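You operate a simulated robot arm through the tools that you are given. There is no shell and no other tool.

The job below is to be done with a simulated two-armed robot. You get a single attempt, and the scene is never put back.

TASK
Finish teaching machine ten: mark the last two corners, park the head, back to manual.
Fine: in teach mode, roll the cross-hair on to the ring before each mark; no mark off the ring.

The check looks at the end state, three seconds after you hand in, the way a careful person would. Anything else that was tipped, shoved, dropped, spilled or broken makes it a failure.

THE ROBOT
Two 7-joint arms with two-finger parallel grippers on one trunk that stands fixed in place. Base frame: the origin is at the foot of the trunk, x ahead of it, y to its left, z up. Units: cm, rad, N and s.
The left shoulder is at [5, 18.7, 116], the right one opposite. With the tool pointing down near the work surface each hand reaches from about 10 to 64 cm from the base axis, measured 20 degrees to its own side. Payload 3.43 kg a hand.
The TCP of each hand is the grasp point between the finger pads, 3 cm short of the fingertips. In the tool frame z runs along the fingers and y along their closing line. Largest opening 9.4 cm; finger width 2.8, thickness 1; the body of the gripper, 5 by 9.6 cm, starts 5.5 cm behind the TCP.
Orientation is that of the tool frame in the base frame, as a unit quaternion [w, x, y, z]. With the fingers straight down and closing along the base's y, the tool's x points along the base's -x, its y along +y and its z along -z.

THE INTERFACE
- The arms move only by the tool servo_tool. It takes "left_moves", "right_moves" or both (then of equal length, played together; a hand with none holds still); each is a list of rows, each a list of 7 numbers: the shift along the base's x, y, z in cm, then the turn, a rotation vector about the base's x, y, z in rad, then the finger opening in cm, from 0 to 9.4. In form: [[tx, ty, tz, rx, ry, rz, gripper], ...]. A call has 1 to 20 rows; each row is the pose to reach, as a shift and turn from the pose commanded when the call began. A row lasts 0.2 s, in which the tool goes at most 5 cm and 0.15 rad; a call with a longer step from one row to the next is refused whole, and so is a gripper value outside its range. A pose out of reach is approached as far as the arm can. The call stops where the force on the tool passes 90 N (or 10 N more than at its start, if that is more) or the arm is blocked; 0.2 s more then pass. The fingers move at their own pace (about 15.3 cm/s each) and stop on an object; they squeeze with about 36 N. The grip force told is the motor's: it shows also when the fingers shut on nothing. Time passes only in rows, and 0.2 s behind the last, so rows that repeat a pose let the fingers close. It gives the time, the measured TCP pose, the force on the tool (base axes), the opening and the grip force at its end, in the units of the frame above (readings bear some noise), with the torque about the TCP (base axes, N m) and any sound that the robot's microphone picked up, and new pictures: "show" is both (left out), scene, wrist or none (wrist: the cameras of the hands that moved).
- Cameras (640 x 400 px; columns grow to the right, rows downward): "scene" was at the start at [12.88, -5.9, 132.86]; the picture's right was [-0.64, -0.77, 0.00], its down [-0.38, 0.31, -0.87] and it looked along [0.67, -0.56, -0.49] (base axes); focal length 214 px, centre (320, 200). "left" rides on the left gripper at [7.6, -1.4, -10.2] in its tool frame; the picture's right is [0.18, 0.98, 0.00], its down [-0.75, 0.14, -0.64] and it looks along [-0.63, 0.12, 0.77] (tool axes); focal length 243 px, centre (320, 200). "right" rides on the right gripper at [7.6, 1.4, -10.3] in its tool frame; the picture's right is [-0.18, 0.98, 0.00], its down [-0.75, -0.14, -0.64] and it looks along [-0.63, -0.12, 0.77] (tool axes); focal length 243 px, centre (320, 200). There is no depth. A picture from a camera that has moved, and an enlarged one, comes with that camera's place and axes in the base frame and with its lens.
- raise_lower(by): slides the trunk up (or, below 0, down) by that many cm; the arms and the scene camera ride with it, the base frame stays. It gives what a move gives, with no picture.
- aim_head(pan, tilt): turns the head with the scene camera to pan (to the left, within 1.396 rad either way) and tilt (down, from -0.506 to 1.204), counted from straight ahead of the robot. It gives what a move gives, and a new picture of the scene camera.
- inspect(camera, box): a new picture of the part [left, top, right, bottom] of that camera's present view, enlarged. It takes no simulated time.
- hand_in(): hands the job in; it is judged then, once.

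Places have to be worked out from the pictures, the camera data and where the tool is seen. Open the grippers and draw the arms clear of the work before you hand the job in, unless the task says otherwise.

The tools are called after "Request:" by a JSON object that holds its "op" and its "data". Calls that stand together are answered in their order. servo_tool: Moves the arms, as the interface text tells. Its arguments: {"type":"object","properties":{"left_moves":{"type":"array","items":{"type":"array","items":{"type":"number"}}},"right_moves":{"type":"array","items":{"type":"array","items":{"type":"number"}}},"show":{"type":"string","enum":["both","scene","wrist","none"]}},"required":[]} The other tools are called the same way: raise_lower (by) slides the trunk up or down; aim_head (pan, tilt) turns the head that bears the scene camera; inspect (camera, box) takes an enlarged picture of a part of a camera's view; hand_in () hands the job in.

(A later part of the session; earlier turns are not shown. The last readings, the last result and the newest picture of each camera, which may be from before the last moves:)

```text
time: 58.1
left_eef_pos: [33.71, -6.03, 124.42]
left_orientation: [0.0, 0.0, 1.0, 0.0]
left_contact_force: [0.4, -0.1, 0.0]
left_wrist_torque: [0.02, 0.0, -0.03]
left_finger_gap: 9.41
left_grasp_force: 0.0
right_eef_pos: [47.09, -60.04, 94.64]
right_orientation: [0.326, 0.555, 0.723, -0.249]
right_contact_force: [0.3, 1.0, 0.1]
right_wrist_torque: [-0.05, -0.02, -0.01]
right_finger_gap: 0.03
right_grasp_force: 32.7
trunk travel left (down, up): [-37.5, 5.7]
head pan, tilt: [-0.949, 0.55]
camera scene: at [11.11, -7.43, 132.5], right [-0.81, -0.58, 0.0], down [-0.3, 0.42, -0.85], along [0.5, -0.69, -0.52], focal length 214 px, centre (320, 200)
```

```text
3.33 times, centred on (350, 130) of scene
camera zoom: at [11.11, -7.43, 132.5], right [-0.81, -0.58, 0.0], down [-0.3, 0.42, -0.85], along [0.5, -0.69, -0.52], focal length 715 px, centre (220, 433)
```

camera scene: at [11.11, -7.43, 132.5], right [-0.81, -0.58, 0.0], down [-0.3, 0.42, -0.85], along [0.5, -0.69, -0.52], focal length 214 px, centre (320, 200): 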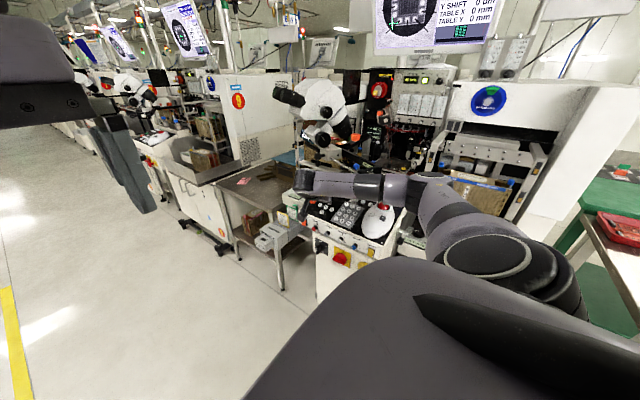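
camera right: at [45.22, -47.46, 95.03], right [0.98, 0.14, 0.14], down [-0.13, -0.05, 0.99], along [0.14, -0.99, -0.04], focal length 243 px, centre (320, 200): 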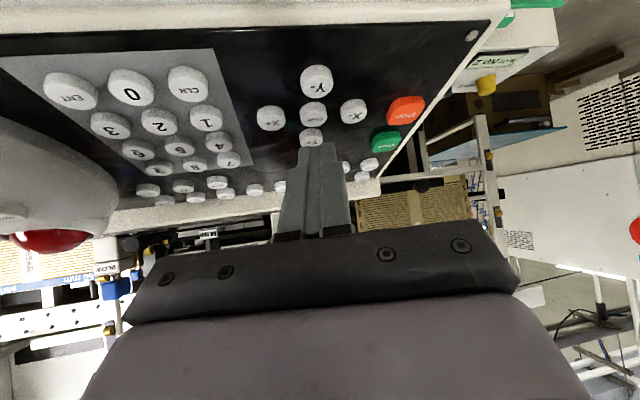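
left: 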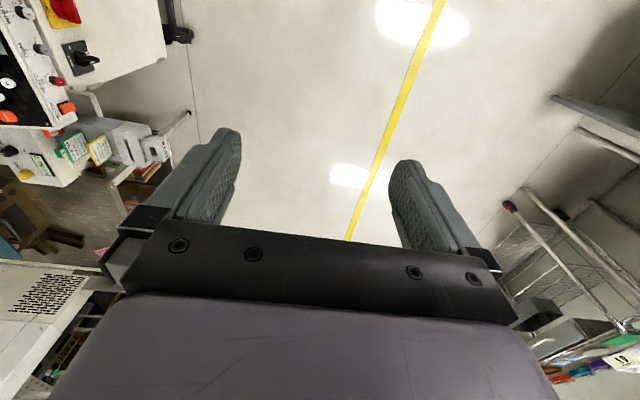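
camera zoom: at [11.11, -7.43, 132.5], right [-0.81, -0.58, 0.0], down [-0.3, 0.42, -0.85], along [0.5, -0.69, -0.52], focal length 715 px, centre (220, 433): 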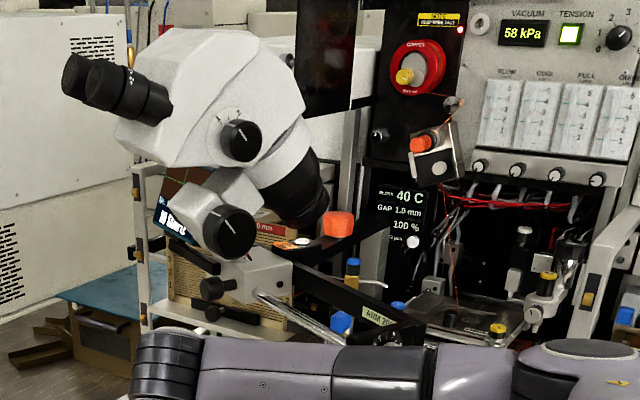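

The bond head has clearly moved to the right (parked), so PARK worked, and the microscope/arm are unmoved. Now MANUAL: I'll tilt back to ~57° to pass under the rod and hover above it at about (50.8, -69.7).

Request:
{"op": "servo_tool", "data": {"right_moves": [[1.0, -0.5, 1.0, -0.075, -0.02, 0, 0], [2.0, -1.8, 1.6, -0.15, -0.04, 0, 0], [2.8, -4.7, 1.4, -0.15, -0.04, 0, 0], [3.11, -7.0, 1.0, -0.15, -0.04, 0, 0], [3.11, -7.81, 0.82, -0.15, -0.04, 0, 0], [3.11, -7.81, 0.82, -0.15, -0.04, 0, 0]], "show": "wrist"}}

Request:
{"op": "inspect", "data": {"camera": "right", "box": [240, 50, 440, 200]}}

```text
time: 59.5
left_eef_pos: [33.71, -6.06, 124.56]
left_orientation: [0.0, 0.0, 1.0, 0.0]
left_contact_force: [-0.1, 0.2, -0.7]
left_wrist_torque: [-0.01, 0.0, 0.02]
left_finger_gap: 9.37
left_grasp_force: 0.1
right_eef_pos: [50.33, -67.55, 95.55]
right_orientation: [0.382, 0.533, 0.697, -0.291]
right_contact_force: [-0.3, -0.1, -0.2]
right_wrist_torque: [0.0, 0.0, 0.0]
right_finger_gap: 0.0
right_grasp_force: 33.4
trunk travel left (down, up): [-37.5, 5.7]
head pan, tilt: [-0.949, 0.55]
camera right: at [48.32, -54.94, 94.68], right [0.97, 0.16, 0.16], down [-0.17, 0.09, 0.98], along [0.14, -0.98, 0.12], focal length 243 px, centre (320, 200)
```

right: 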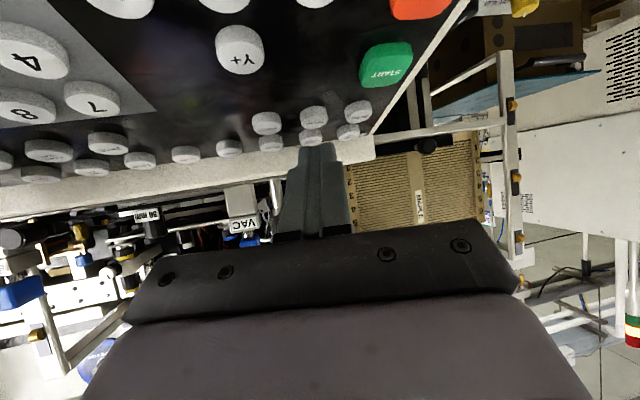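

```text
2.67 times, centred on (340, 125) of right
camera zoom: at [48.32, -54.94, 94.68], right [0.97, 0.16, 0.16], down [-0.17, 0.09, 0.98], along [0.14, -0.98, 0.12], focal length 647 px, centre (267, 400)
```

zoom: 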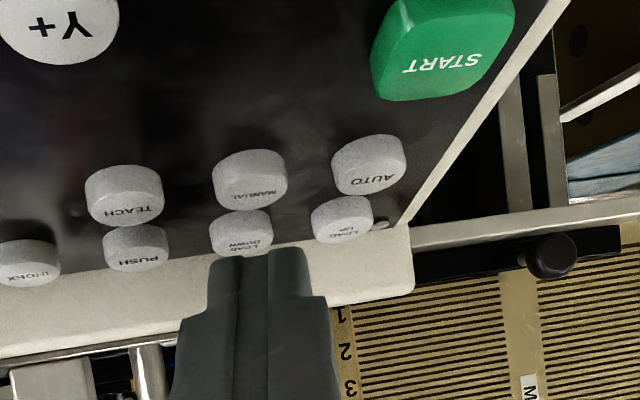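

MANUAL is centred at about (50.8, -69.7, 91.55), under the tip with no contact so far. Descend ~1.1 cm along the normal.

Request:
{"op": "servo_tool", "data": {"right_moves": [[0, -0.16, -0.53, 0, 0, 0, 0], [0, -0.32, -1.05, 0, 0, 0, 0], [0, -0.32, -1.05, 0, 0, 0, 0]], "show": "none"}}

Request:
{"op": "inspect", "data": {"camera": "right", "box": [270, 80, 390, 160]}}

```text
time: 60.3
left_eef_pos: [33.46, -5.82, 124.53]
left_orientation: [0.0, 0.0, 1.0, -0.002]
left_contact_force: [-0.2, -0.1, 0.2]
left_wrist_torque: [0.01, 0.0, 0.01]
left_finger_gap: 9.41
left_grasp_force: 0.1
right_eef_pos: [50.29, -67.82, 94.78]
right_orientation: [0.382, 0.534, 0.695, -0.293]
right_contact_force: [-0.2, -0.1, 0.0]
right_wrist_torque: [0.01, 0.01, -0.01]
right_finger_gap: 0.0
right_grasp_force: 33.4
trunk travel left (down, up): [-37.5, 5.7]
head pan, tilt: [-0.949, 0.55]
```

```text
5.00 times, centred on (330, 120) of right
camera zoom: at [48.33, -55.07, 93.88], right [0.97, 0.16, 0.16], down [-0.17, 0.1, 0.98], along [0.14, -0.98, 0.12], focal length 1213 px, centre (270, 600)
```

zoom: 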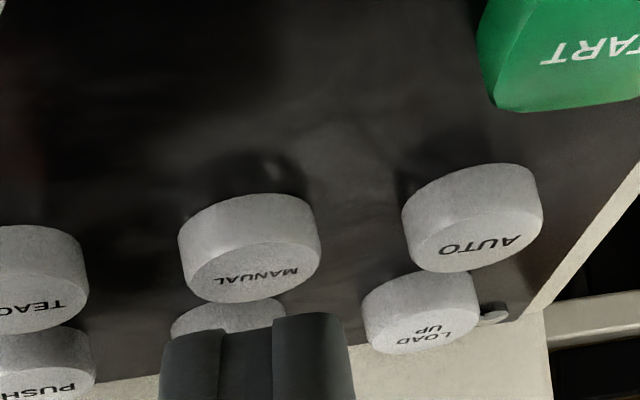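

The measured height is ~0.3 cm short of the command with zero tool force, so the forearm may be touching something. I'll look before going on.

Request:
{"op": "inspect", "data": {"camera": "scene", "box": [270, 110, 430, 220]}}

Request:
{"op": "inspect", "data": {"camera": "scene", "box": [290, 130, 380, 200]}}

```text
3.64 times, centred on (350, 165) of scene
camera zoom: at [11.01, -7.06, 132.54], right [-0.81, -0.58, 0.0], down [-0.3, 0.42, -0.85], along [0.5, -0.7, -0.52], focal length 780 px, centre (211, 327)
```

zoom: 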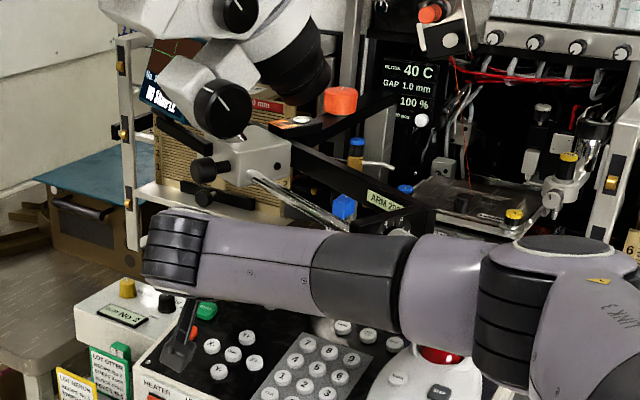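

```text
5.71 times, centred on (335, 165) of scene
camera zoom: at [11.01, -7.06, 132.54], right [-0.81, -0.58, 0.0], down [-0.3, 0.42, -0.85], along [0.5, -0.7, -0.52], focal length 1226 px, centre (234, 400)
```

zoom: 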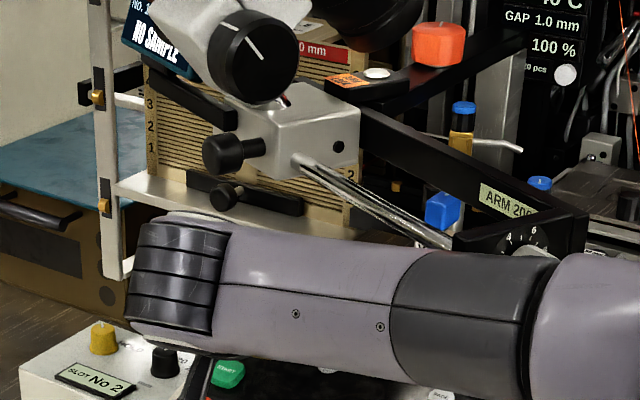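

The trunk/camera has shifted 0.4 cm in y, meaning the forearm (now with a lower elbow than last time) is pressing on the clamp knob. I'll back out the way I came immediately.

Request:
{"op": "servo_tool", "data": {"right_moves": [[0, 0.32, 1.05, 0, 0, 0, 0], [0, 1.1, 1.2, 0, 0, 0, 0], [-0.3, 3.4, 1.6, 0, 0, 0, 0], [-1.1, 6.3, 1.8, 0, 0, 0, 0], [-1.5, 8.5, 2.2, 0, 0, 0, 0], [-1.5, 8.5, 2.2, 0, 0, 0, 0]], "show": "both"}}

Request:
{"op": "inspect", "data": {"camera": "scene", "box": [260, 70, 440, 190]}}

Request:
{"op": "inspect", "data": {"camera": "scene", "box": [340, 130, 440, 200]}}

```text
time: 61.7
left_eef_pos: [33.6, -6.16, 124.52]
left_orientation: [-0.001, 0.0, 1.0, 0.0]
left_contact_force: [-0.2, -0.1, 0.2]
left_wrist_torque: [0.02, 0.0, 0.06]
left_finger_gap: 9.41
left_grasp_force: 0.0
right_eef_pos: [48.63, -59.5, 96.66]
right_orientation: [0.381, 0.534, 0.696, -0.292]
right_contact_force: [0.3, -0.5, -1.0]
right_wrist_torque: [-0.02, 0.04, -0.02]
right_finger_gap: 0.0
right_grasp_force: 32.7
trunk travel left (down, up): [-37.5, 5.7]
head pan, tilt: [-0.949, 0.55]
camera scene: at [11.11, -7.42, 132.49], right [-0.81, -0.58, 0.0], down [-0.3, 0.42, -0.85], along [0.5, -0.69, -0.52], focal length 214 px, centre (320, 200)
camera right: at [46.79, -46.79, 95.74], right [0.98, 0.16, 0.15], down [-0.17, 0.09, 0.98], along [0.14, -0.98, 0.12], focal length 243 px, centre (320, 200)
```

scene: 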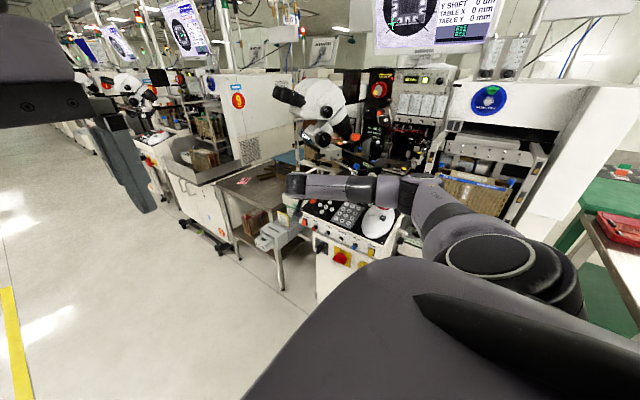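
right: 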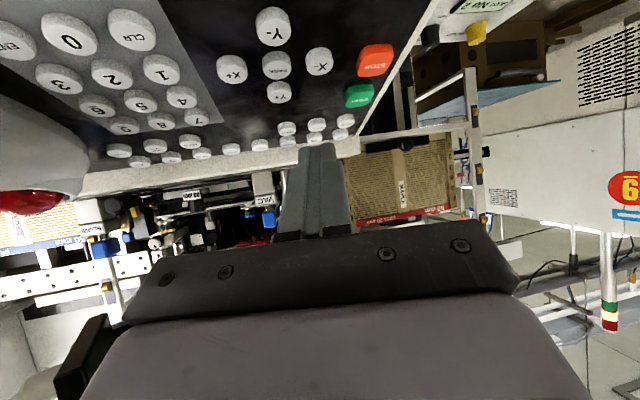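

```text
3.33 times, centred on (350, 130) of scene
camera zoom: at [11.11, -7.42, 132.49], right [-0.81, -0.58, 0.0], down [-0.3, 0.42, -0.85], along [0.5, -0.69, -0.52], focal length 715 px, centre (220, 433)
```

zoom: 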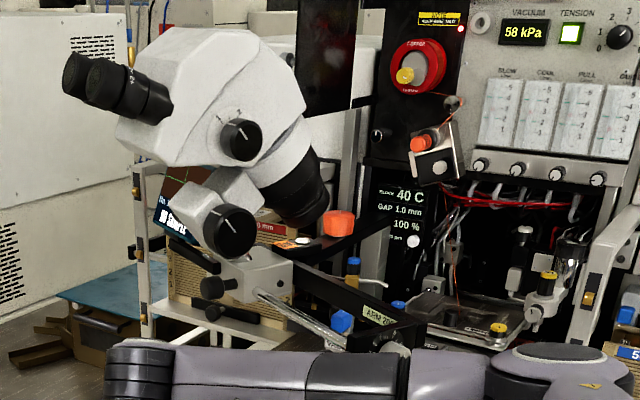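

```text
5.71 times, centred on (390, 165) of scene
camera zoom: at [11.11, -7.42, 132.49], right [-0.81, -0.58, 0.0], down [-0.3, 0.42, -0.85], along [0.5, -0.69, -0.52], focal length 1226 px, centre (-80, 400)
```

zoom: 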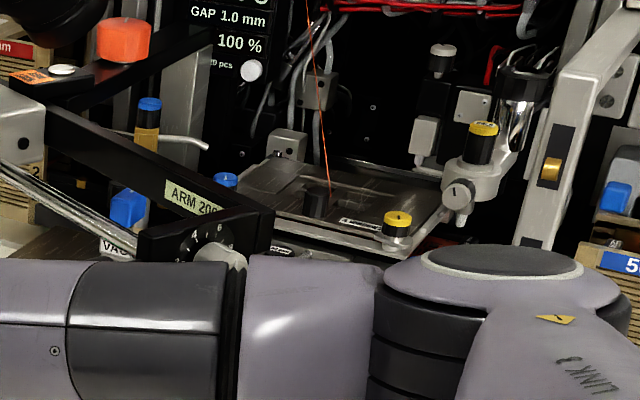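

The camera pose is back to normal and the knob, block and microscope match the earlier pixels exactly, so nothing moved. The elbow is now swung low and to the right, putting the forearm at knob height; I'll go back up to the earlier staging pose (less tilt, high) to see whether the elbow comes up again.

Request:
{"op": "servo_tool", "data": {"right_moves": [[-0.5, 3.0, 2.5, 0, 0, 0, 0], [-1.5, 6.5, 5.0, 0, 0, 0, 0], [-2.8, 9.5, 8.0, 0.1, 0.027, 0, 0], [-4.0, 12.0, 11.0, 0.2, 0.054, 0, 0], [-5.5, 14.0, 14.0, 0.3, 0.08, 0, 0], [-7.0, 15.5, 17.0, 0.4, 0.107, 0, 0], [-7.9, 16.5, 20.0, 0.483, 0.129, 0, 0], [-7.9, 16.5, 21.9, 0.483, 0.129, 0, 0], [-7.9, 16.5, 21.9, 0.483, 0.129, 0, 0]], "show": "both"}}

```text
time: 63.7
left_eef_pos: [33.72, -6.05, 124.45]
left_orientation: [0.0, -0.001, 1.0, 0.001]
left_contact_force: [1.2, 0.0, -0.1]
left_wrist_torque: [-0.01, 0.0, 0.02]
left_finger_gap: 9.4
left_grasp_force: 0.0
right_eef_pos: [40.76, -43.0, 118.63]
right_orientation: [0.196, 0.59, 0.768, -0.151]
right_contact_force: [0.0, -0.8, 0.0]
right_wrist_torque: [0.03, -0.01, 0.01]
right_finger_gap: 0.03
right_grasp_force: 33.6
trunk travel left (down, up): [-37.5, 5.7]
head pan, tilt: [-0.949, 0.55]
camera scene: at [11.11, -7.43, 132.49], right [-0.81, -0.58, 0.0], down [-0.3, 0.42, -0.85], along [0.5, -0.69, -0.52], focal length 214 px, centre (320, 200)
camera right: at [39.16, -31.41, 123.93], right [0.99, 0.1, 0.09], down [-0.05, -0.38, 0.93], along [0.12, -0.92, -0.37], focal length 243 px, centre (320, 200)
```

scene: 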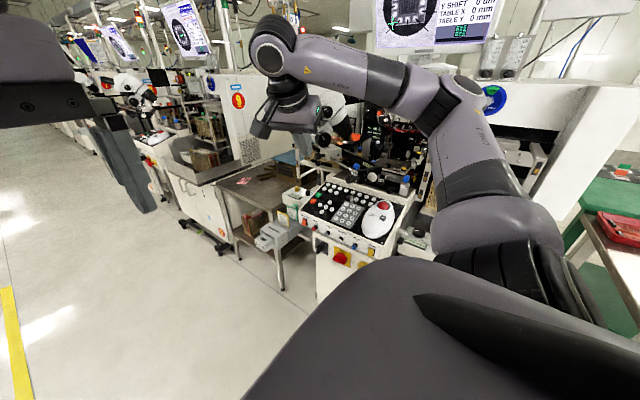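
right: 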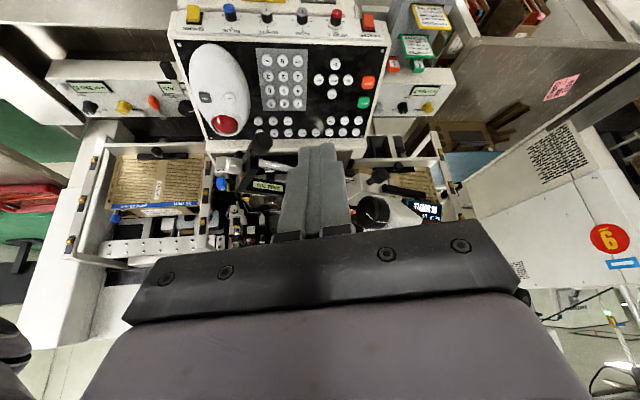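

The elbow came up part of the way (460, 95 px versus 490, 30 px earlier at this same hand pose). I'll hold still for a couple of seconds to see whether the arm's posture relaxes on its own.

Request:
{"op": "servo_tool", "data": {"right_moves": [[0, 0, 0, 0, 0, 0, 0], [0, 0, 0, 0, 0, 0, 0], [0, 0, 0, 0, 0, 0, 0], [0, 0, 0, 0, 0, 0, 0], [0, 0, 0, 0, 0, 0, 0], [0, 0, 0, 0, 0, 0, 0], [0, 0, 0, 0, 0, 0, 0], [0, 0, 0, 0, 0, 0, 0], [0, 0, 0, 0, 0, 0, 0], [0, 0, 0, 0, 0, 0, 0]], "show": "scene"}}

```text
time: 65.9
left_eef_pos: [33.52, -6.06, 124.43]
left_orientation: [0.0, 0.001, 1.0, 0.0]
left_contact_force: [-0.1, 0.0, 0.0]
left_wrist_torque: [0.04, -0.02, 0.02]
left_finger_gap: 9.43
left_grasp_force: 0.0
right_eef_pos: [40.85, -43.08, 118.44]
right_orientation: [0.198, 0.589, 0.769, -0.151]
right_contact_force: [-0.5, -0.6, 0.0]
right_wrist_torque: [-0.01, 0.01, -0.05]
right_finger_gap: 0.0
right_grasp_force: 33.1
trunk travel left (down, up): [-37.5, 5.7]
head pan, tilt: [-0.949, 0.55]
camera scene: at [11.11, -7.42, 132.5], right [-0.81, -0.58, 0.0], down [-0.3, 0.42, -0.85], along [0.5, -0.69, -0.52], focal length 214 px, centre (320, 200)
```

scene: 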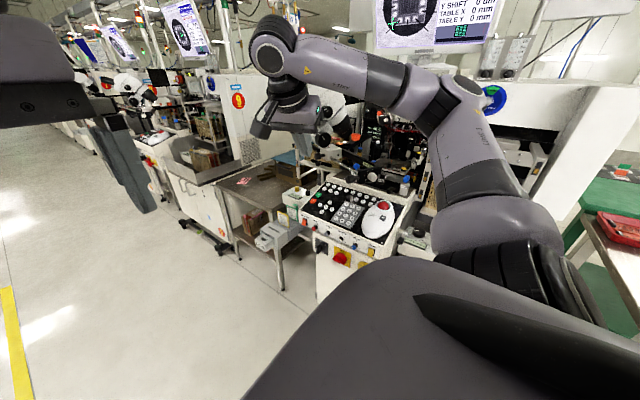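

No drift, so posture depends on the path. The elbow is already higher than during the failed approach, so I'll retrace the original approach path step by step and check the forearm's clearance to the knob at each stage.

Request:
{"op": "servo_tool", "data": {"right_moves": [[1, -3, -3, -0.1, -0.026, 0, 0], [2, -6, -6, -0.2, -0.052, 0, 0], [3, -9.0, -8.5, -0.29, -0.078, 0, 0], [4.2, -12, -11, -0.39, -0.105, 0, 0], [5.5, -14.5, -14, -0.483, -0.129, 0, 0], [6.5, -17, -17.5, -0.483, -0.129, 0, 0], [7.5, -18.5, -21, -0.483, -0.129, 0, 0], [7.5, -18.5, -21, -0.483, -0.129, 0, 0]], "show": "both"}}

Request:
{"op": "inspect", "data": {"camera": "scene", "box": [270, 90, 450, 210]}}

```text
time: 67.7
left_eef_pos: [33.63, -5.97, 124.47]
left_orientation: [0.0, -0.001, 1.0, 0.0]
left_contact_force: [-0.6, -0.4, 0.1]
left_wrist_torque: [0.01, 0.01, 0.01]
left_finger_gap: 9.39
left_grasp_force: 0.0
right_eef_pos: [48.44, -61.43, 97.5]
right_orientation: [0.382, 0.534, 0.696, -0.292]
right_contact_force: [-0.7, -0.4, -0.5]
right_wrist_torque: [0.02, 0.01, -0.04]
right_finger_gap: 0.01
right_grasp_force: 33.0
trunk travel left (down, up): [-37.5, 5.7]
head pan, tilt: [-0.949, 0.55]
camera scene: at [11.09, -7.41, 132.5], right [-0.81, -0.58, 0.0], down [-0.3, 0.42, -0.85], along [0.5, -0.69, -0.52], focal length 214 px, centre (320, 200)
camera right: at [46.42, -48.79, 96.64], right [0.97, 0.16, 0.16], down [-0.17, 0.09, 0.98], along [0.14, -0.98, 0.12], focal length 243 px, centre (320, 200)
```

scene: 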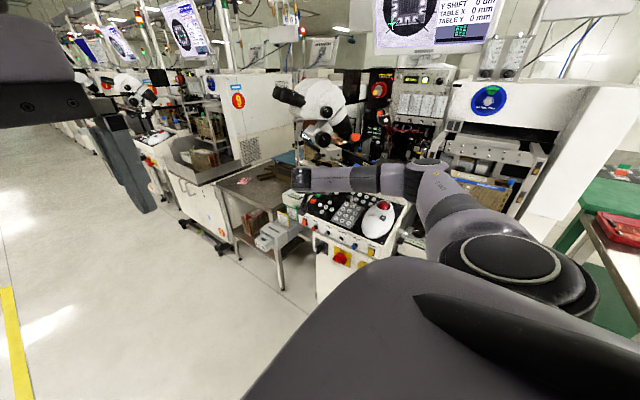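
right: 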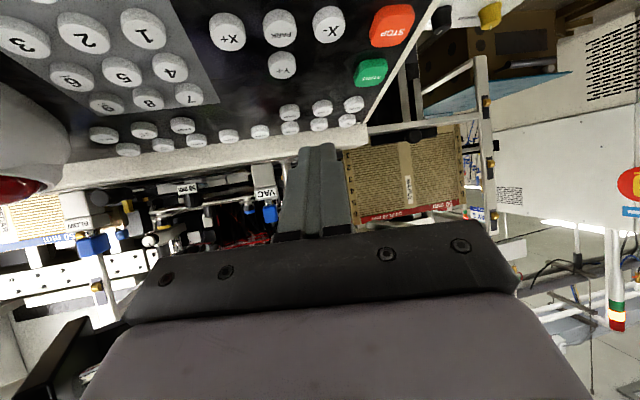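

```text
3.33 times, centred on (360, 150) of scene
camera zoom: at [11.09, -7.41, 132.5], right [-0.81, -0.58, 0.0], down [-0.3, 0.42, -0.85], along [0.5, -0.69, -0.52], focal length 715 px, centre (187, 367)
```

zoom: 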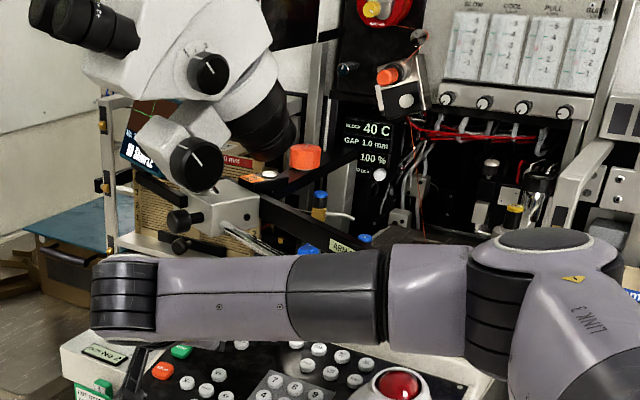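

The elbow dropped low again on this path. I'll retreat to the high staging pose, then use a roll/unroll manoeuvre (roll the tool while it points outward, unroll while it points down) to swing the elbow upward.

Request:
{"op": "servo_tool", "data": {"right_moves": [[-1, 1.5, 3.5, 0, 0, 0, 0], [-2, 4, 7, 0, 0, 0, 0], [-3.3, 6.5, 10, 0.1, 0.027, 0, 0], [-4.5, 9.5, 12.5, 0.2, 0.054, 0, 0], [-5.5, 12.5, 15, 0.3, 0.08, 0, 0], [-6.5, 15.5, 18, 0.4, 0.107, 0, 0], [-7.5, 18.5, 20.5, 0.483, 0.129, 0, 0], [-7.5, 18.5, 21, 0.483, 0.129, 0, 0]], "show": "none"}}

Request:
{"op": "servo_tool", "data": {"right_moves": [[-0.5, -0.3, -0.3, 0, 0, 0.12, 0], [-1, -0.5, -0.6, 0, 0, 0.24, 0], [-1.5, -0.7, -0.9, 0, 0, 0.36, 0], [-2, -0.9, -1.2, 0, 0, 0.48, 0], [-2.5, -1, -1.5, 0, 0, 0.6, 0], [-2.5, -1, -1.5, 0, 0, 0.6, 0]], "show": "scene"}}

```text
time: 69.5
left_eef_pos: [33.69, -6.21, 124.55]
left_orientation: [0.0, 0.0, 1.0, 0.0]
left_contact_force: [-0.7, -0.4, 0.8]
left_wrist_torque: [-0.02, 0.0, -0.03]
left_finger_gap: 9.39
left_grasp_force: 0.1
right_eef_pos: [40.96, -43.12, 118.52]
right_orientation: [0.197, 0.591, 0.768, -0.152]
right_contact_force: [0.5, -0.7, 0.0]
right_wrist_torque: [-0.01, 0.0, 0.04]
right_finger_gap: 0.0
right_grasp_force: 33.2
trunk travel left (down, up): [-37.5, 5.7]
head pan, tilt: [-0.949, 0.55]
```

```text
time: 70.9
left_eef_pos: [33.51, -6.16, 124.61]
left_orientation: [-0.001, -0.001, 1.0, 0.0]
left_contact_force: [-1.0, -0.4, 0.1]
left_wrist_torque: [0.01, -0.03, -0.01]
left_finger_gap: 9.43
left_grasp_force: 0.1
right_eef_pos: [38.33, -44.04, 117.06]
right_orientation: [0.233, 0.336, 0.909, -0.086]
right_contact_force: [-0.4, -0.2, -0.3]
right_wrist_torque: [-0.01, -0.02, 0.02]
right_finger_gap: 0.01
right_grasp_force: 33.4
trunk travel left (down, up): [-37.5, 5.7]
head pan, tilt: [-0.949, 0.55]
camera scene: at [11.11, -7.41, 132.5], right [-0.81, -0.58, 0.0], down [-0.3, 0.42, -0.85], along [0.5, -0.69, -0.52], focal length 214 px, centre (320, 200)
```

scene: 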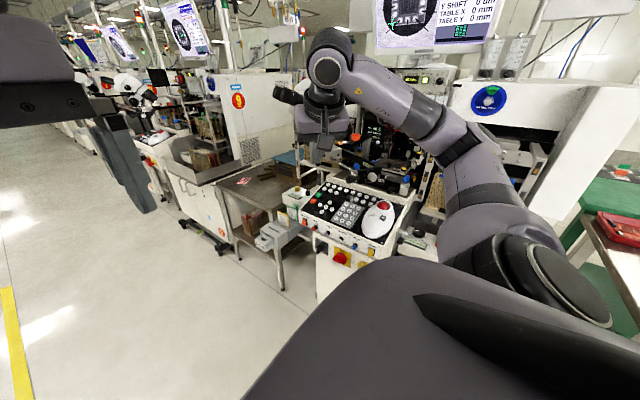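

Now tilt the tool outward to near-horizontal in free space ahead of the microscope arm (tip no farther than about y = -53).

Request:
{"op": "servo_tool", "data": {"right_moves": [[0.8, -0.8, -0.2, -0.084, -0.098, 0, 0], [1.6, -1.6, -0.4, -0.167, -0.195, 0, 0], [2.4, -2.4, -0.6, -0.251, -0.293, 0, 0], [3.2, -3.2, -0.8, -0.335, -0.39, 0, 0], [4, -4, -1, -0.418, -0.488, 0, 0], [4.8, -4.8, -1.2, -0.502, -0.585, 0, 0], [5, -5, -1.4, -0.586, -0.683, 0, 0], [5, -5, -1.4, -0.586, -0.683, 0, 0]], "show": "both"}}

```text
time: 72.7
left_eef_pos: [33.52, -6.15, 124.52]
left_orientation: [0.0, 0.0, 1.0, 0.0]
left_contact_force: [0.5, 0.2, -0.9]
left_wrist_torque: [-0.01, -0.01, 0.03]
left_finger_gap: 9.41
left_grasp_force: 0.0
right_eef_pos: [42.91, -49.64, 115.6]
right_orientation: [0.59, 0.278, 0.725, -0.22]
right_contact_force: [-0.2, 0.0, 0.5]
right_wrist_torque: [-0.04, 0.04, 0.01]
right_finger_gap: 0.0
right_grasp_force: 32.7
right hand out of reach, approached as far as the arm can: row 7, 8
trunk travel left (down, up): [-37.5, 5.7]
head pan, tilt: [-0.949, 0.55]
camera scene: at [11.11, -7.42, 132.49], right [-0.81, -0.58, 0.0], down [-0.3, 0.42, -0.85], along [0.5, -0.69, -0.52], focal length 214 px, centre (320, 200)
camera right: at [35.21, -40.79, 110.26], right [0.68, 0.71, 0.19], down [-0.45, 0.2, 0.87], along [0.58, -0.68, 0.46], focal length 243 px, centre (320, 200)
```

scene: 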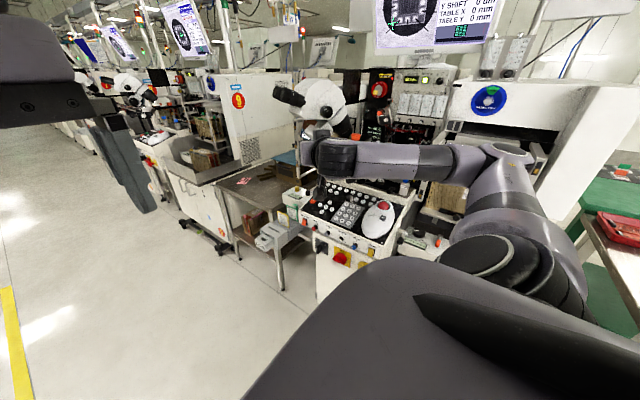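
right: 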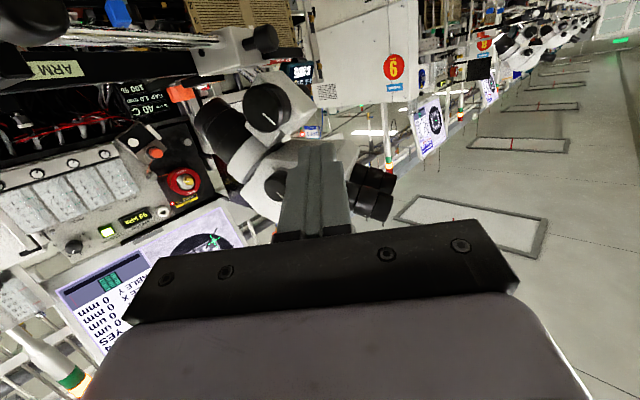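

Near-horizontal reached. Now roll the tool about its own axis (right side up) by 1 rad and see whether the elbow rises.

Request:
{"op": "servo_tool", "data": {"right_moves": [[0, 0, 0, -0.103, 0.091, 0.029, 0], [0, 0, 0, -0.205, 0.181, 0.058, 0], [0, 0, 0, -0.308, 0.272, 0.087, 0], [0, 0, 0, -0.411, 0.362, 0.115, 0], [0, 0, 0, -0.513, 0.453, 0.144, 0], [0, 0, 0, -0.616, 0.543, 0.173, 0], [0, 0, 0, -0.733, 0.647, 0.206, 0], [0, 0, 0, -0.733, 0.647, 0.206, 0]], "show": "scene"}}

```text
refused: row 7 steps farther than a row can; nothing moved
```

Row 7 was slightly too large a turn; I'll spread it.

Request:
{"op": "servo_tool", "data": {"right_moves": [[0, 0, 0, -0.103, 0.091, 0.029, 0], [0, 0, 0, -0.205, 0.181, 0.058, 0], [0, 0, 0, -0.308, 0.272, 0.087, 0], [0, 0, 0, -0.411, 0.362, 0.115, 0], [0, 0, 0, -0.513, 0.453, 0.144, 0], [0, 0, 0, -0.616, 0.543, 0.173, 0], [0, 0, 0, -0.7, 0.618, 0.197, 0], [0, 0, 0, -0.733, 0.647, 0.206, 0], [0, 0, 0, -0.733, 0.647, 0.206, 0]], "show": "scene"}}

```text
time: 74.7
left_eef_pos: [33.64, -6.2, 124.51]
left_orientation: [0.0, 0.001, 1.0, -0.001]
left_contact_force: [0.1, 0.1, -0.5]
left_wrist_torque: [0.01, 0.01, -0.03]
left_finger_gap: 9.37
left_grasp_force: 0.0
right_eef_pos: [42.97, -49.67, 115.45]
right_orientation: [0.424, -0.12, 0.764, -0.471]
right_contact_force: [-0.2, -0.3, -0.4]
right_wrist_torque: [-0.04, -0.02, 0.0]
right_finger_gap: 0.0
right_grasp_force: 33.1
trunk travel left (down, up): [-37.5, 5.7]
head pan, tilt: [-0.949, 0.55]
camera scene: at [11.11, -7.42, 132.49], right [-0.81, -0.58, 0.0], down [-0.3, 0.42, -0.85], along [0.5, -0.69, -0.52], focal length 214 px, centre (320, 200)
```

scene: 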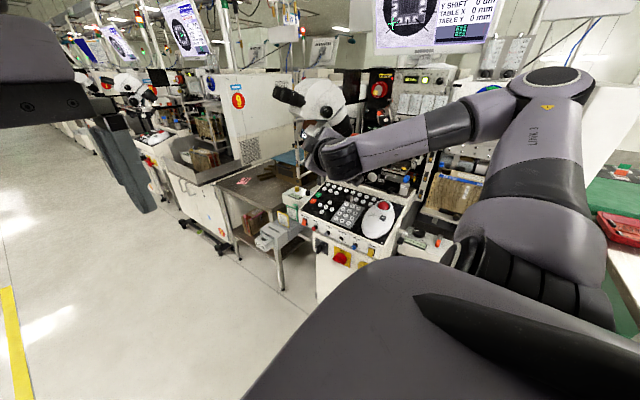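

The elbow rose markedly. I'll roll another 0.5 rad to gain margin.

Request:
{"op": "servo_tool", "data": {"right_moves": [[0, 0, 0, -0.095, 0.084, 0.027, 0], [0, 0, 0, -0.19, 0.168, 0.054, 0], [0, 0, 0, -0.285, 0.252, 0.08, 0], [0, 0, 0, -0.366, 0.323, 0.103, 0], [0, 0, 0, -0.366, 0.323, 0.103, 0]], "show": "scene"}}

```text
time: 75.9
left_eef_pos: [33.55, -6.12, 124.43]
left_orientation: [0.0, 0.001, 1.0, 0.0]
left_contact_force: [-0.4, 1.1, 1.5]
left_wrist_torque: [-0.02, 0.01, 0.02]
left_finger_gap: 9.37
left_grasp_force: 0.0
right_eef_pos: [42.78, -49.58, 115.54]
right_orientation: [0.29, -0.308, 0.717, -0.554]
right_contact_force: [-0.2, -1.0, 0.0]
right_wrist_torque: [-0.01, -0.04, -0.04]
right_finger_gap: 0.0
right_grasp_force: 33.4
trunk travel left (down, up): [-37.5, 5.7]
head pan, tilt: [-0.949, 0.55]
camera scene: at [11.11, -7.43, 132.49], right [-0.81, -0.58, 0.0], down [-0.3, 0.42, -0.85], along [0.5, -0.69, -0.52], focal length 214 px, centre (320, 200)
```

scene: 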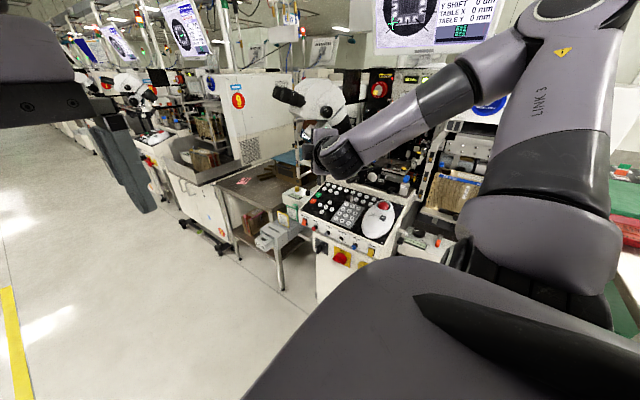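

The elbow is now high. Next I'll bring the tool back to pointing down (free space, z ≈ 118) before unrolling.

Request:
{"op": "servo_tool", "data": {"right_moves": [[-0.8, 0.7, 0.3, 0.093, 0.105, 0, 0], [-1.6, 1.4, 0.6, 0.185, 0.21, 0, 0], [-2.4, 2.1, 0.9, 0.278, 0.315, 0, 0], [-3.2, 2.8, 1.2, 0.37, 0.42, 0, 0], [-4.0, 3.5, 1.5, 0.463, 0.525, 0, 0], [-4.8, 4.2, 1.8, 0.555, 0.63, 0, 0], [-5.6, 4.9, 2.1, 0.648, 0.735, 0, 0], [-6.4, 5.6, 2.4, 0.74, 0.84, 0, 0], [-7.2, 6.3, 2.5, 0.833, 0.945, 0, 0], [-7.2, 6.3, 2.5, 0.833, 0.945, 0, 0]], "show": "scene"}}

```text
time: 78.3
left_eef_pos: [33.67, -6.13, 124.38]
left_orientation: [0.0, 0.0, 1.0, -0.001]
left_contact_force: [0.1, -0.1, 0.2]
left_wrist_torque: [0.07, 0.01, 0.02]
left_finger_gap: 9.4
left_grasp_force: 0.1
right_eef_pos: [30.26, -36.16, 106.67]
right_orientation: [-0.168, -0.348, 0.922, -0.016]
right_contact_force: [-1.4, 0.6, 0.8]
right_wrist_torque: [0.04, 0.01, -0.06]
right_finger_gap: 0.03
right_grasp_force: 33.1
right hand out of reach, approached as far as the arm can: row 4, 5, 6, 7, 8, 9, 10
trunk travel left (down, up): [-37.5, 5.7]
head pan, tilt: [-0.949, 0.55]
stopped in row 10 (right hand): the arm was blocked; the commanded pose is now the measured one
camera scene: at [11.13, -7.53, 132.49], right [-0.81, -0.58, 0.0], down [-0.3, 0.43, -0.85], along [0.5, -0.69, -0.52], focal length 214 px, centre (320, 200)
```

scene: 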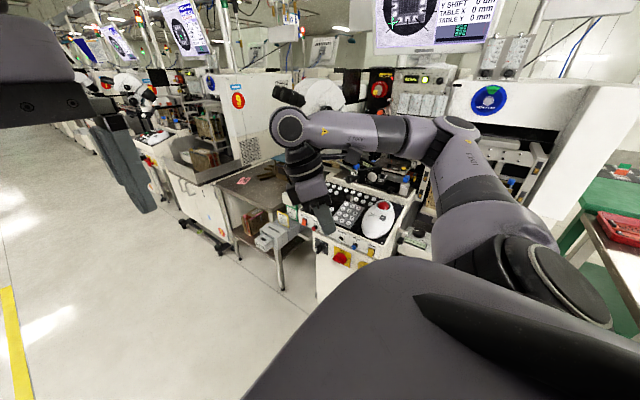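

The arm hit its own limits (out of reach, "blocked") and stopped with the hand at (30.3, -36.2, 106.7). I'll look around carefully to see what is near before moving further.

Request:
{"op": "inspect", "data": {"camera": "scene", "box": [230, 60, 470, 260]}}

Request:
{"op": "inspect", "data": {"camera": "right", "box": [0, 0, 640, 400]}}

Request:
{"op": "inspect", "data": {"camera": "left", "box": [0, 0, 640, 400]}}

```text
2.00 times, centred on (350, 160) of scene
camera zoom: at [11.13, -7.53, 132.49], right [-0.81, -0.58, 0.0], down [-0.3, 0.43, -0.85], along [0.5, -0.69, -0.52], focal length 429 px, centre (260, 280)
```

zoom: 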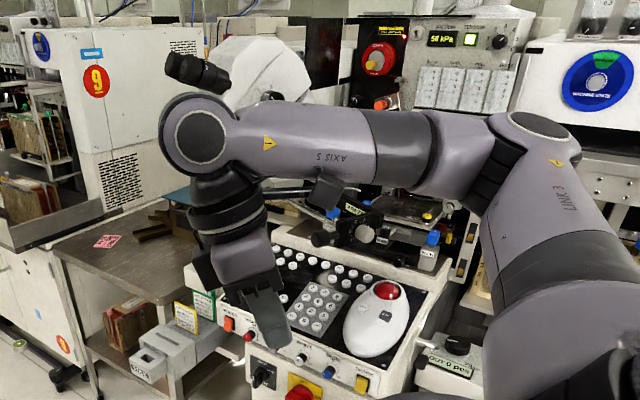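

```text
1.00 times, centred on (320, 200) of right (not enlarged: the box is as wide or as high as the picture)
camera zoom: at [27.0, -38.47, 118.98], right [-0.51, 0.86, 0.02], down [0.81, 0.47, 0.35], along [0.29, 0.2, -0.94], focal length 243 px, centre (320, 200)
```

zoom: 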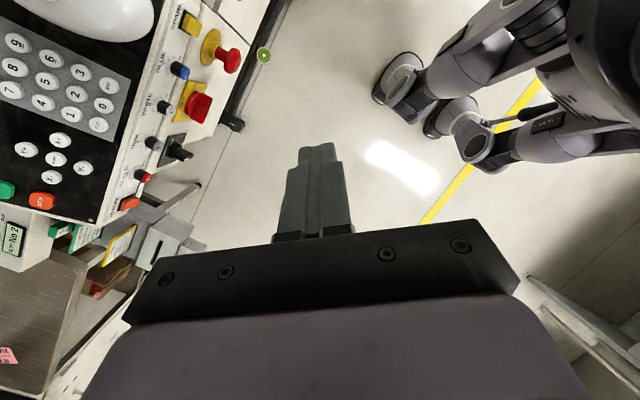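

```text
1.00 times, centred on (320, 200) of left (not enlarged: the box is as wide or as high as the picture)
camera zoom: at [26.06, -7.7, 134.65], right [-0.18, 0.98, 0.0], down [0.75, 0.14, 0.64], along [0.63, 0.12, -0.77], focal length 243 px, centre (320, 200)
```

zoom: 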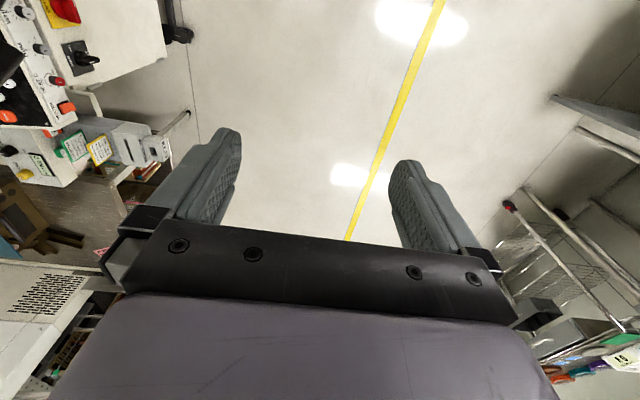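

The hand is hanging free in front of the panel with nothing around it, so it was a joint limit. I'll raise it and level the tool to vertical, then unroll by yawing negative (which earlier raised the elbow).

Request:
{"op": "servo_tool", "data": {"right_moves": [[0.8, -0.6, 3, 0.05, -0.1, 0, 0], [1.6, -1.2, 6, 0.1, -0.205, 0, 0], [2.4, -1.8, 9, 0.15, -0.307, 0, 0], [3, -2, 11.3, 0.15, -0.307, 0, 0], [3, -2, 11.3, 0.15, -0.307, 0, 0]], "show": "scene"}}

```text
time: 79.5
left_eef_pos: [33.67, -6.13, 124.46]
left_orientation: [0.0, 0.0, 1.0, 0.0]
left_contact_force: [-0.5, 0.8, -0.5]
left_wrist_torque: [-0.01, 0.01, -0.01]
left_finger_gap: 9.41
left_grasp_force: 0.1
right_eef_pos: [32.04, -34.52, 116.81]
right_orientation: [0.003, -0.353, 0.935, -0.002]
right_contact_force: [-0.6, -0.2, -0.4]
right_wrist_torque: [0.01, 0.02, -0.03]
right_finger_gap: 0.02
right_grasp_force: 32.9
right hand out of reach, approached as far as the arm can: row 1, 2, 3, 4, 5
trunk travel left (down, up): [-37.5, 5.7]
head pan, tilt: [-0.949, 0.55]
camera scene: at [11.11, -7.43, 132.49], right [-0.81, -0.58, 0.0], down [-0.3, 0.42, -0.85], along [0.5, -0.69, -0.52], focal length 214 px, centre (320, 200)
```

scene: 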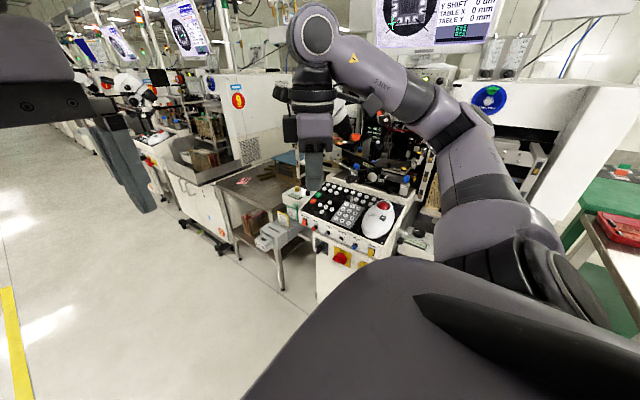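

Tool vertical at (32, -34.5, 116.8). Now yaw by -1.0 rad and watch the elbow.

Request:
{"op": "servo_tool", "data": {"right_moves": [[0, 0, 0, 0, 0, -0.14, 0], [0, 0, 0, 0, 0, -0.28, 0], [0.5, -0.5, 0, 0, 0, -0.42, 0], [1, -1, 0, 0, 0, -0.56, 0], [1.5, -1.5, 0, 0, 0, -0.7, 0], [2, -2, 0, 0, 0, -0.84, 0], [2, -2, 0, 0, 0, -0.98, 0], [2, -2, 0, 0, 0, -1.0, 0]], "show": "scene"}}

```text
time: 81.3
left_eef_pos: [33.6, -6.18, 124.51]
left_orientation: [-0.001, 0.0, 1.0, 0.0]
left_contact_force: [-0.4, -0.6, 0.0]
left_wrist_torque: [0.0, -0.01, -0.02]
left_finger_gap: 9.39
left_grasp_force: 0.0
right_eef_pos: [34.19, -36.65, 116.89]
right_orientation: [0.0, 0.138, 0.99, -0.002]
right_contact_force: [-0.1, 0.1, 0.2]
right_wrist_torque: [-0.03, 0.0, 0.03]
right_finger_gap: 0.01
right_grasp_force: 33.2
trunk travel left (down, up): [-37.5, 5.7]
head pan, tilt: [-0.949, 0.55]
camera scene: at [11.11, -7.42, 132.49], right [-0.81, -0.58, 0.0], down [-0.3, 0.42, -0.85], along [0.5, -0.69, -0.52], focal length 214 px, centre (320, 200)
```

scene: 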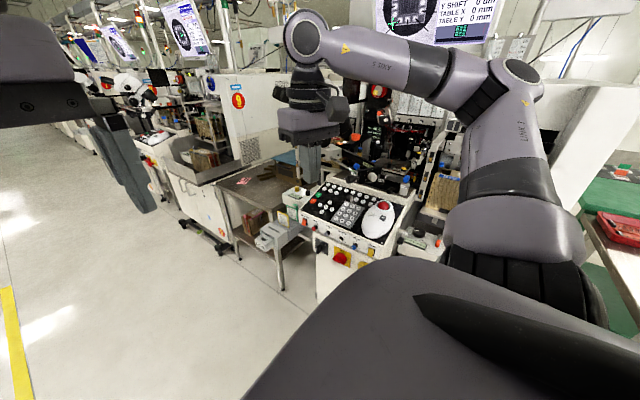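

The elbow is rising with the negative yaw. Continue by another -1.03 rad to reach -75° azimuth.

Request:
{"op": "servo_tool", "data": {"right_moves": [[0.5, -0.6, 0.1, 0, 0, -0.14, 0], [1, -1.2, 0.2, 0, 0, -0.28, 0], [1.5, -1.8, 0.3, 0, 0, -0.42, 0], [2, -2.4, 0.5, 0, 0, -0.56, 0], [3, -3, 0.8, 0, 0, -0.7, 0], [4, -4, 1.2, 0, 0, -0.84, 0], [5, -5, 1.5, 0, 0, -0.98, 0], [6, -6, 1.6, 0, 0, -1.03, 0], [6.8, -6.3, 1.6, 0, 0, -1.03, 0]], "show": "scene"}}

```text
time: 83.3
left_eef_pos: [33.64, -6.16, 124.53]
left_orientation: [-0.001, 0.001, 1.0, 0.0]
left_contact_force: [0.1, 0.5, 0.3]
left_wrist_torque: [-0.02, 0.01, 0.03]
left_finger_gap: 9.38
left_grasp_force: 0.1
right_eef_pos: [40.98, -42.79, 118.5]
right_orientation: [0.0, 0.608, 0.794, -0.003]
right_contact_force: [0.1, 0.1, 0.6]
right_wrist_torque: [0.04, 0.0, -0.01]
right_finger_gap: 0.0
right_grasp_force: 33.5
trunk travel left (down, up): [-37.5, 5.7]
head pan, tilt: [-0.949, 0.55]
camera scene: at [11.12, -7.41, 132.49], right [-0.81, -0.58, 0.0], down [-0.3, 0.42, -0.85], along [0.5, -0.69, -0.52], focal length 214 px, centre (320, 200)
```

scene: 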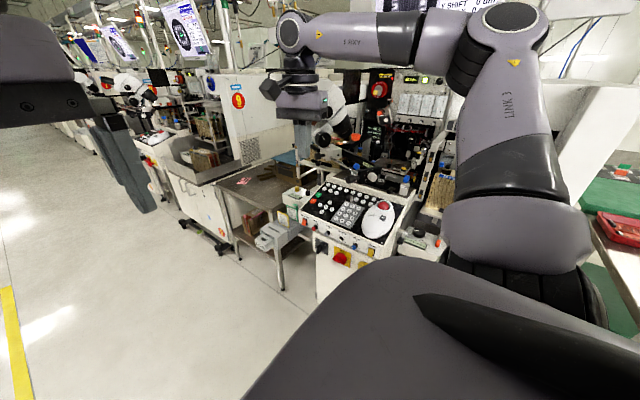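

Elbow high again at (510, 20 px). Now tilt to 0.5 rad at this staging pose and compare with the original elbow position (490, 30).

Request:
{"op": "servo_tool", "data": {"right_moves": [[0, 0, 0, -0.12, -0.032, 0, 0], [0, 0, 0, -0.24, -0.064, 0, 0], [0, 0, 0, -0.36, -0.097, 0, 0], [0, 0, 0, -0.483, -0.129, 0, 0], [0, 0, 0, -0.483, -0.129, 0, 0]], "show": "scene"}}

```text
time: 84.5
left_eef_pos: [33.59, -6.14, 124.52]
left_orientation: [0.0, 0.0, 1.0, 0.0]
left_contact_force: [-0.5, 1.0, 0.4]
left_wrist_torque: [0.0, -0.01, -0.04]
left_finger_gap: 9.43
left_grasp_force: 0.1
right_eef_pos: [41.0, -42.87, 118.65]
right_orientation: [0.196, 0.589, 0.769, -0.155]
right_contact_force: [0.2, -0.1, 0.5]
right_wrist_torque: [0.01, -0.01, -0.02]
right_finger_gap: 0.02
right_grasp_force: 32.8
trunk travel left (down, up): [-37.5, 5.7]
head pan, tilt: [-0.949, 0.55]
camera scene: at [11.11, -7.43, 132.49], right [-0.81, -0.58, 0.0], down [-0.3, 0.42, -0.85], along [0.5, -0.69, -0.52], focal length 214 px, centre (320, 200)
```

scene: 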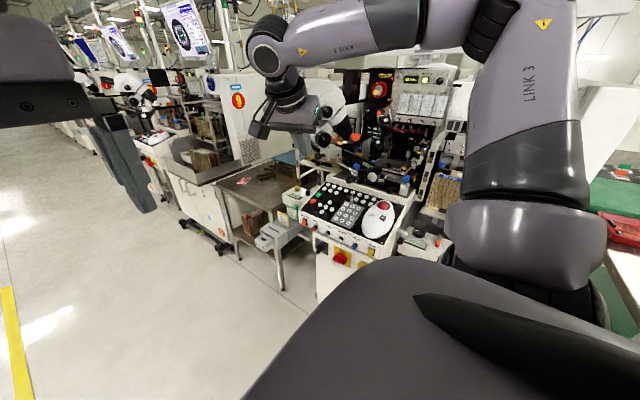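

The posture now matches the original approach. I'll retrace the original descent to the staging point in front of the panel, at 46° tilt, and check.

Request:
{"op": "servo_tool", "data": {"right_moves": [[1, -3, -3, -0.1, -0.026, 0, 0], [2, -6, -6, -0.2, -0.052, 0, 0], [3, -9.0, -8.5, -0.29, -0.078, 0, 0], [3.8, -12, -11, -0.29, -0.078, 0, 0], [4.6, -14, -13, -0.29, -0.078, 0, 0], [4.6, -14, -13, -0.29, -0.078, 0, 0]], "show": "scene"}}

```text
time: 85.9
left_eef_pos: [33.53, -6.04, 124.51]
left_orientation: [0.0, 0.0, 1.0, 0.0]
left_contact_force: [0.0, 1.0, -0.3]
left_wrist_torque: [-0.01, -0.01, -0.01]
left_finger_gap: 9.42
left_grasp_force: 0.1
right_eef_pos: [45.54, -56.91, 105.65]
right_orientation: [0.307, 0.56, 0.731, -0.24]
right_contact_force: [0.2, 0.6, -0.4]
right_wrist_torque: [0.02, -0.02, -0.02]
right_finger_gap: 0.0
right_grasp_force: 32.9
trunk travel left (down, up): [-37.5, 5.7]
head pan, tilt: [-0.949, 0.55]
camera scene: at [11.09, -7.41, 132.5], right [-0.81, -0.58, 0.0], down [-0.3, 0.42, -0.85], along [0.5, -0.69, -0.52], focal length 214 px, centre (320, 200)
```

scene: 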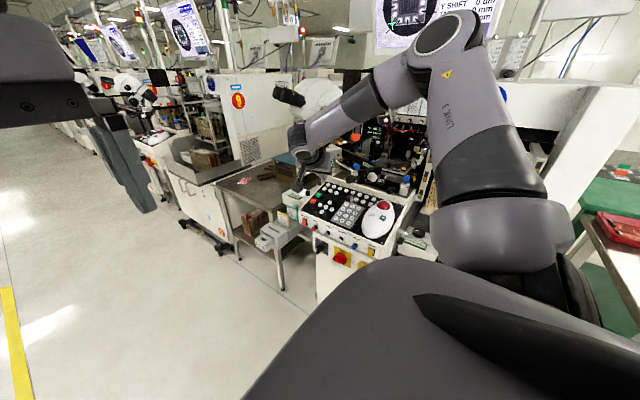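

Elbow up as in the first approach. Now flatten the tilt to ~57° and move to just in front of the rod at (48.6, -61.8, 97.5).

Request:
{"op": "servo_tool", "data": {"right_moves": [[1, -1, -2.7, -0.097, -0.026, 0, 0], [2, -2.5, -5.4, -0.193, -0.052, 0, 0], [3, -4.8, -8, -0.193, -0.052, 0, 0], [3, -4.8, -8, -0.193, -0.052, 0, 0]], "show": "both"}}

Request:
{"op": "inspect", "data": {"camera": "scene", "box": [270, 90, 450, 210]}}

```text
time: 86.9
left_eef_pos: [33.68, -6.04, 124.43]
left_orientation: [-0.001, 0.001, 1.0, 0.0]
left_contact_force: [-0.5, -0.2, 0.4]
left_wrist_torque: [-0.02, -0.01, -0.01]
left_finger_gap: 9.4
left_grasp_force: 0.2
right_eef_pos: [48.65, -61.64, 97.46]
right_orientation: [0.38, 0.534, 0.695, -0.295]
right_contact_force: [1.0, -0.1, -0.3]
right_wrist_torque: [-0.03, -0.01, 0.0]
right_finger_gap: 0.0
right_grasp_force: 33.0
trunk travel left (down, up): [-37.5, 5.7]
head pan, tilt: [-0.949, 0.55]
camera scene: at [11.09, -7.4, 132.5], right [-0.81, -0.58, 0.0], down [-0.3, 0.42, -0.85], along [0.5, -0.69, -0.52], focal length 214 px, centre (320, 200)
camera right: at [46.67, -48.98, 96.63], right [0.98, 0.16, 0.15], down [-0.17, 0.1, 0.98], along [0.14, -0.98, 0.12], focal length 243 px, centre (320, 200)
```

scene: 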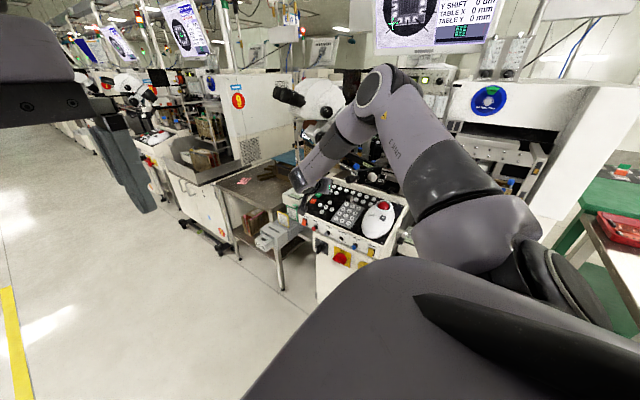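
right: 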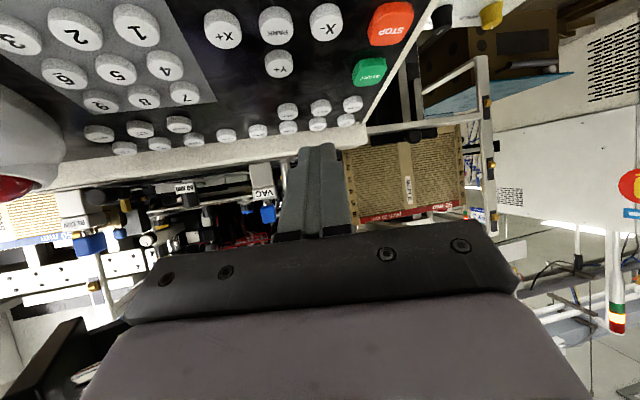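

```text
3.33 times, centred on (360, 150) of scene
camera zoom: at [11.09, -7.4, 132.5], right [-0.81, -0.58, 0.0], down [-0.3, 0.42, -0.85], along [0.5, -0.69, -0.52], focal length 715 px, centre (187, 367)
```

zoom: 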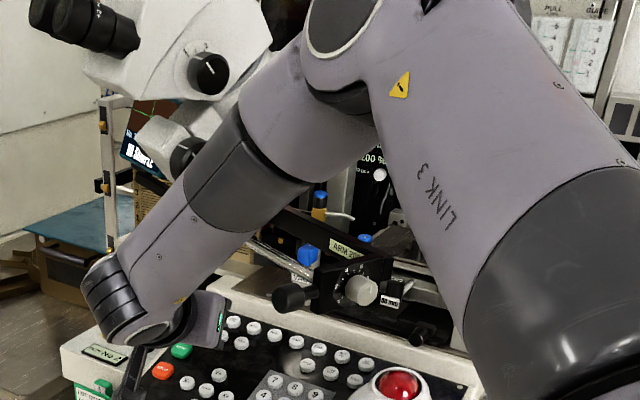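

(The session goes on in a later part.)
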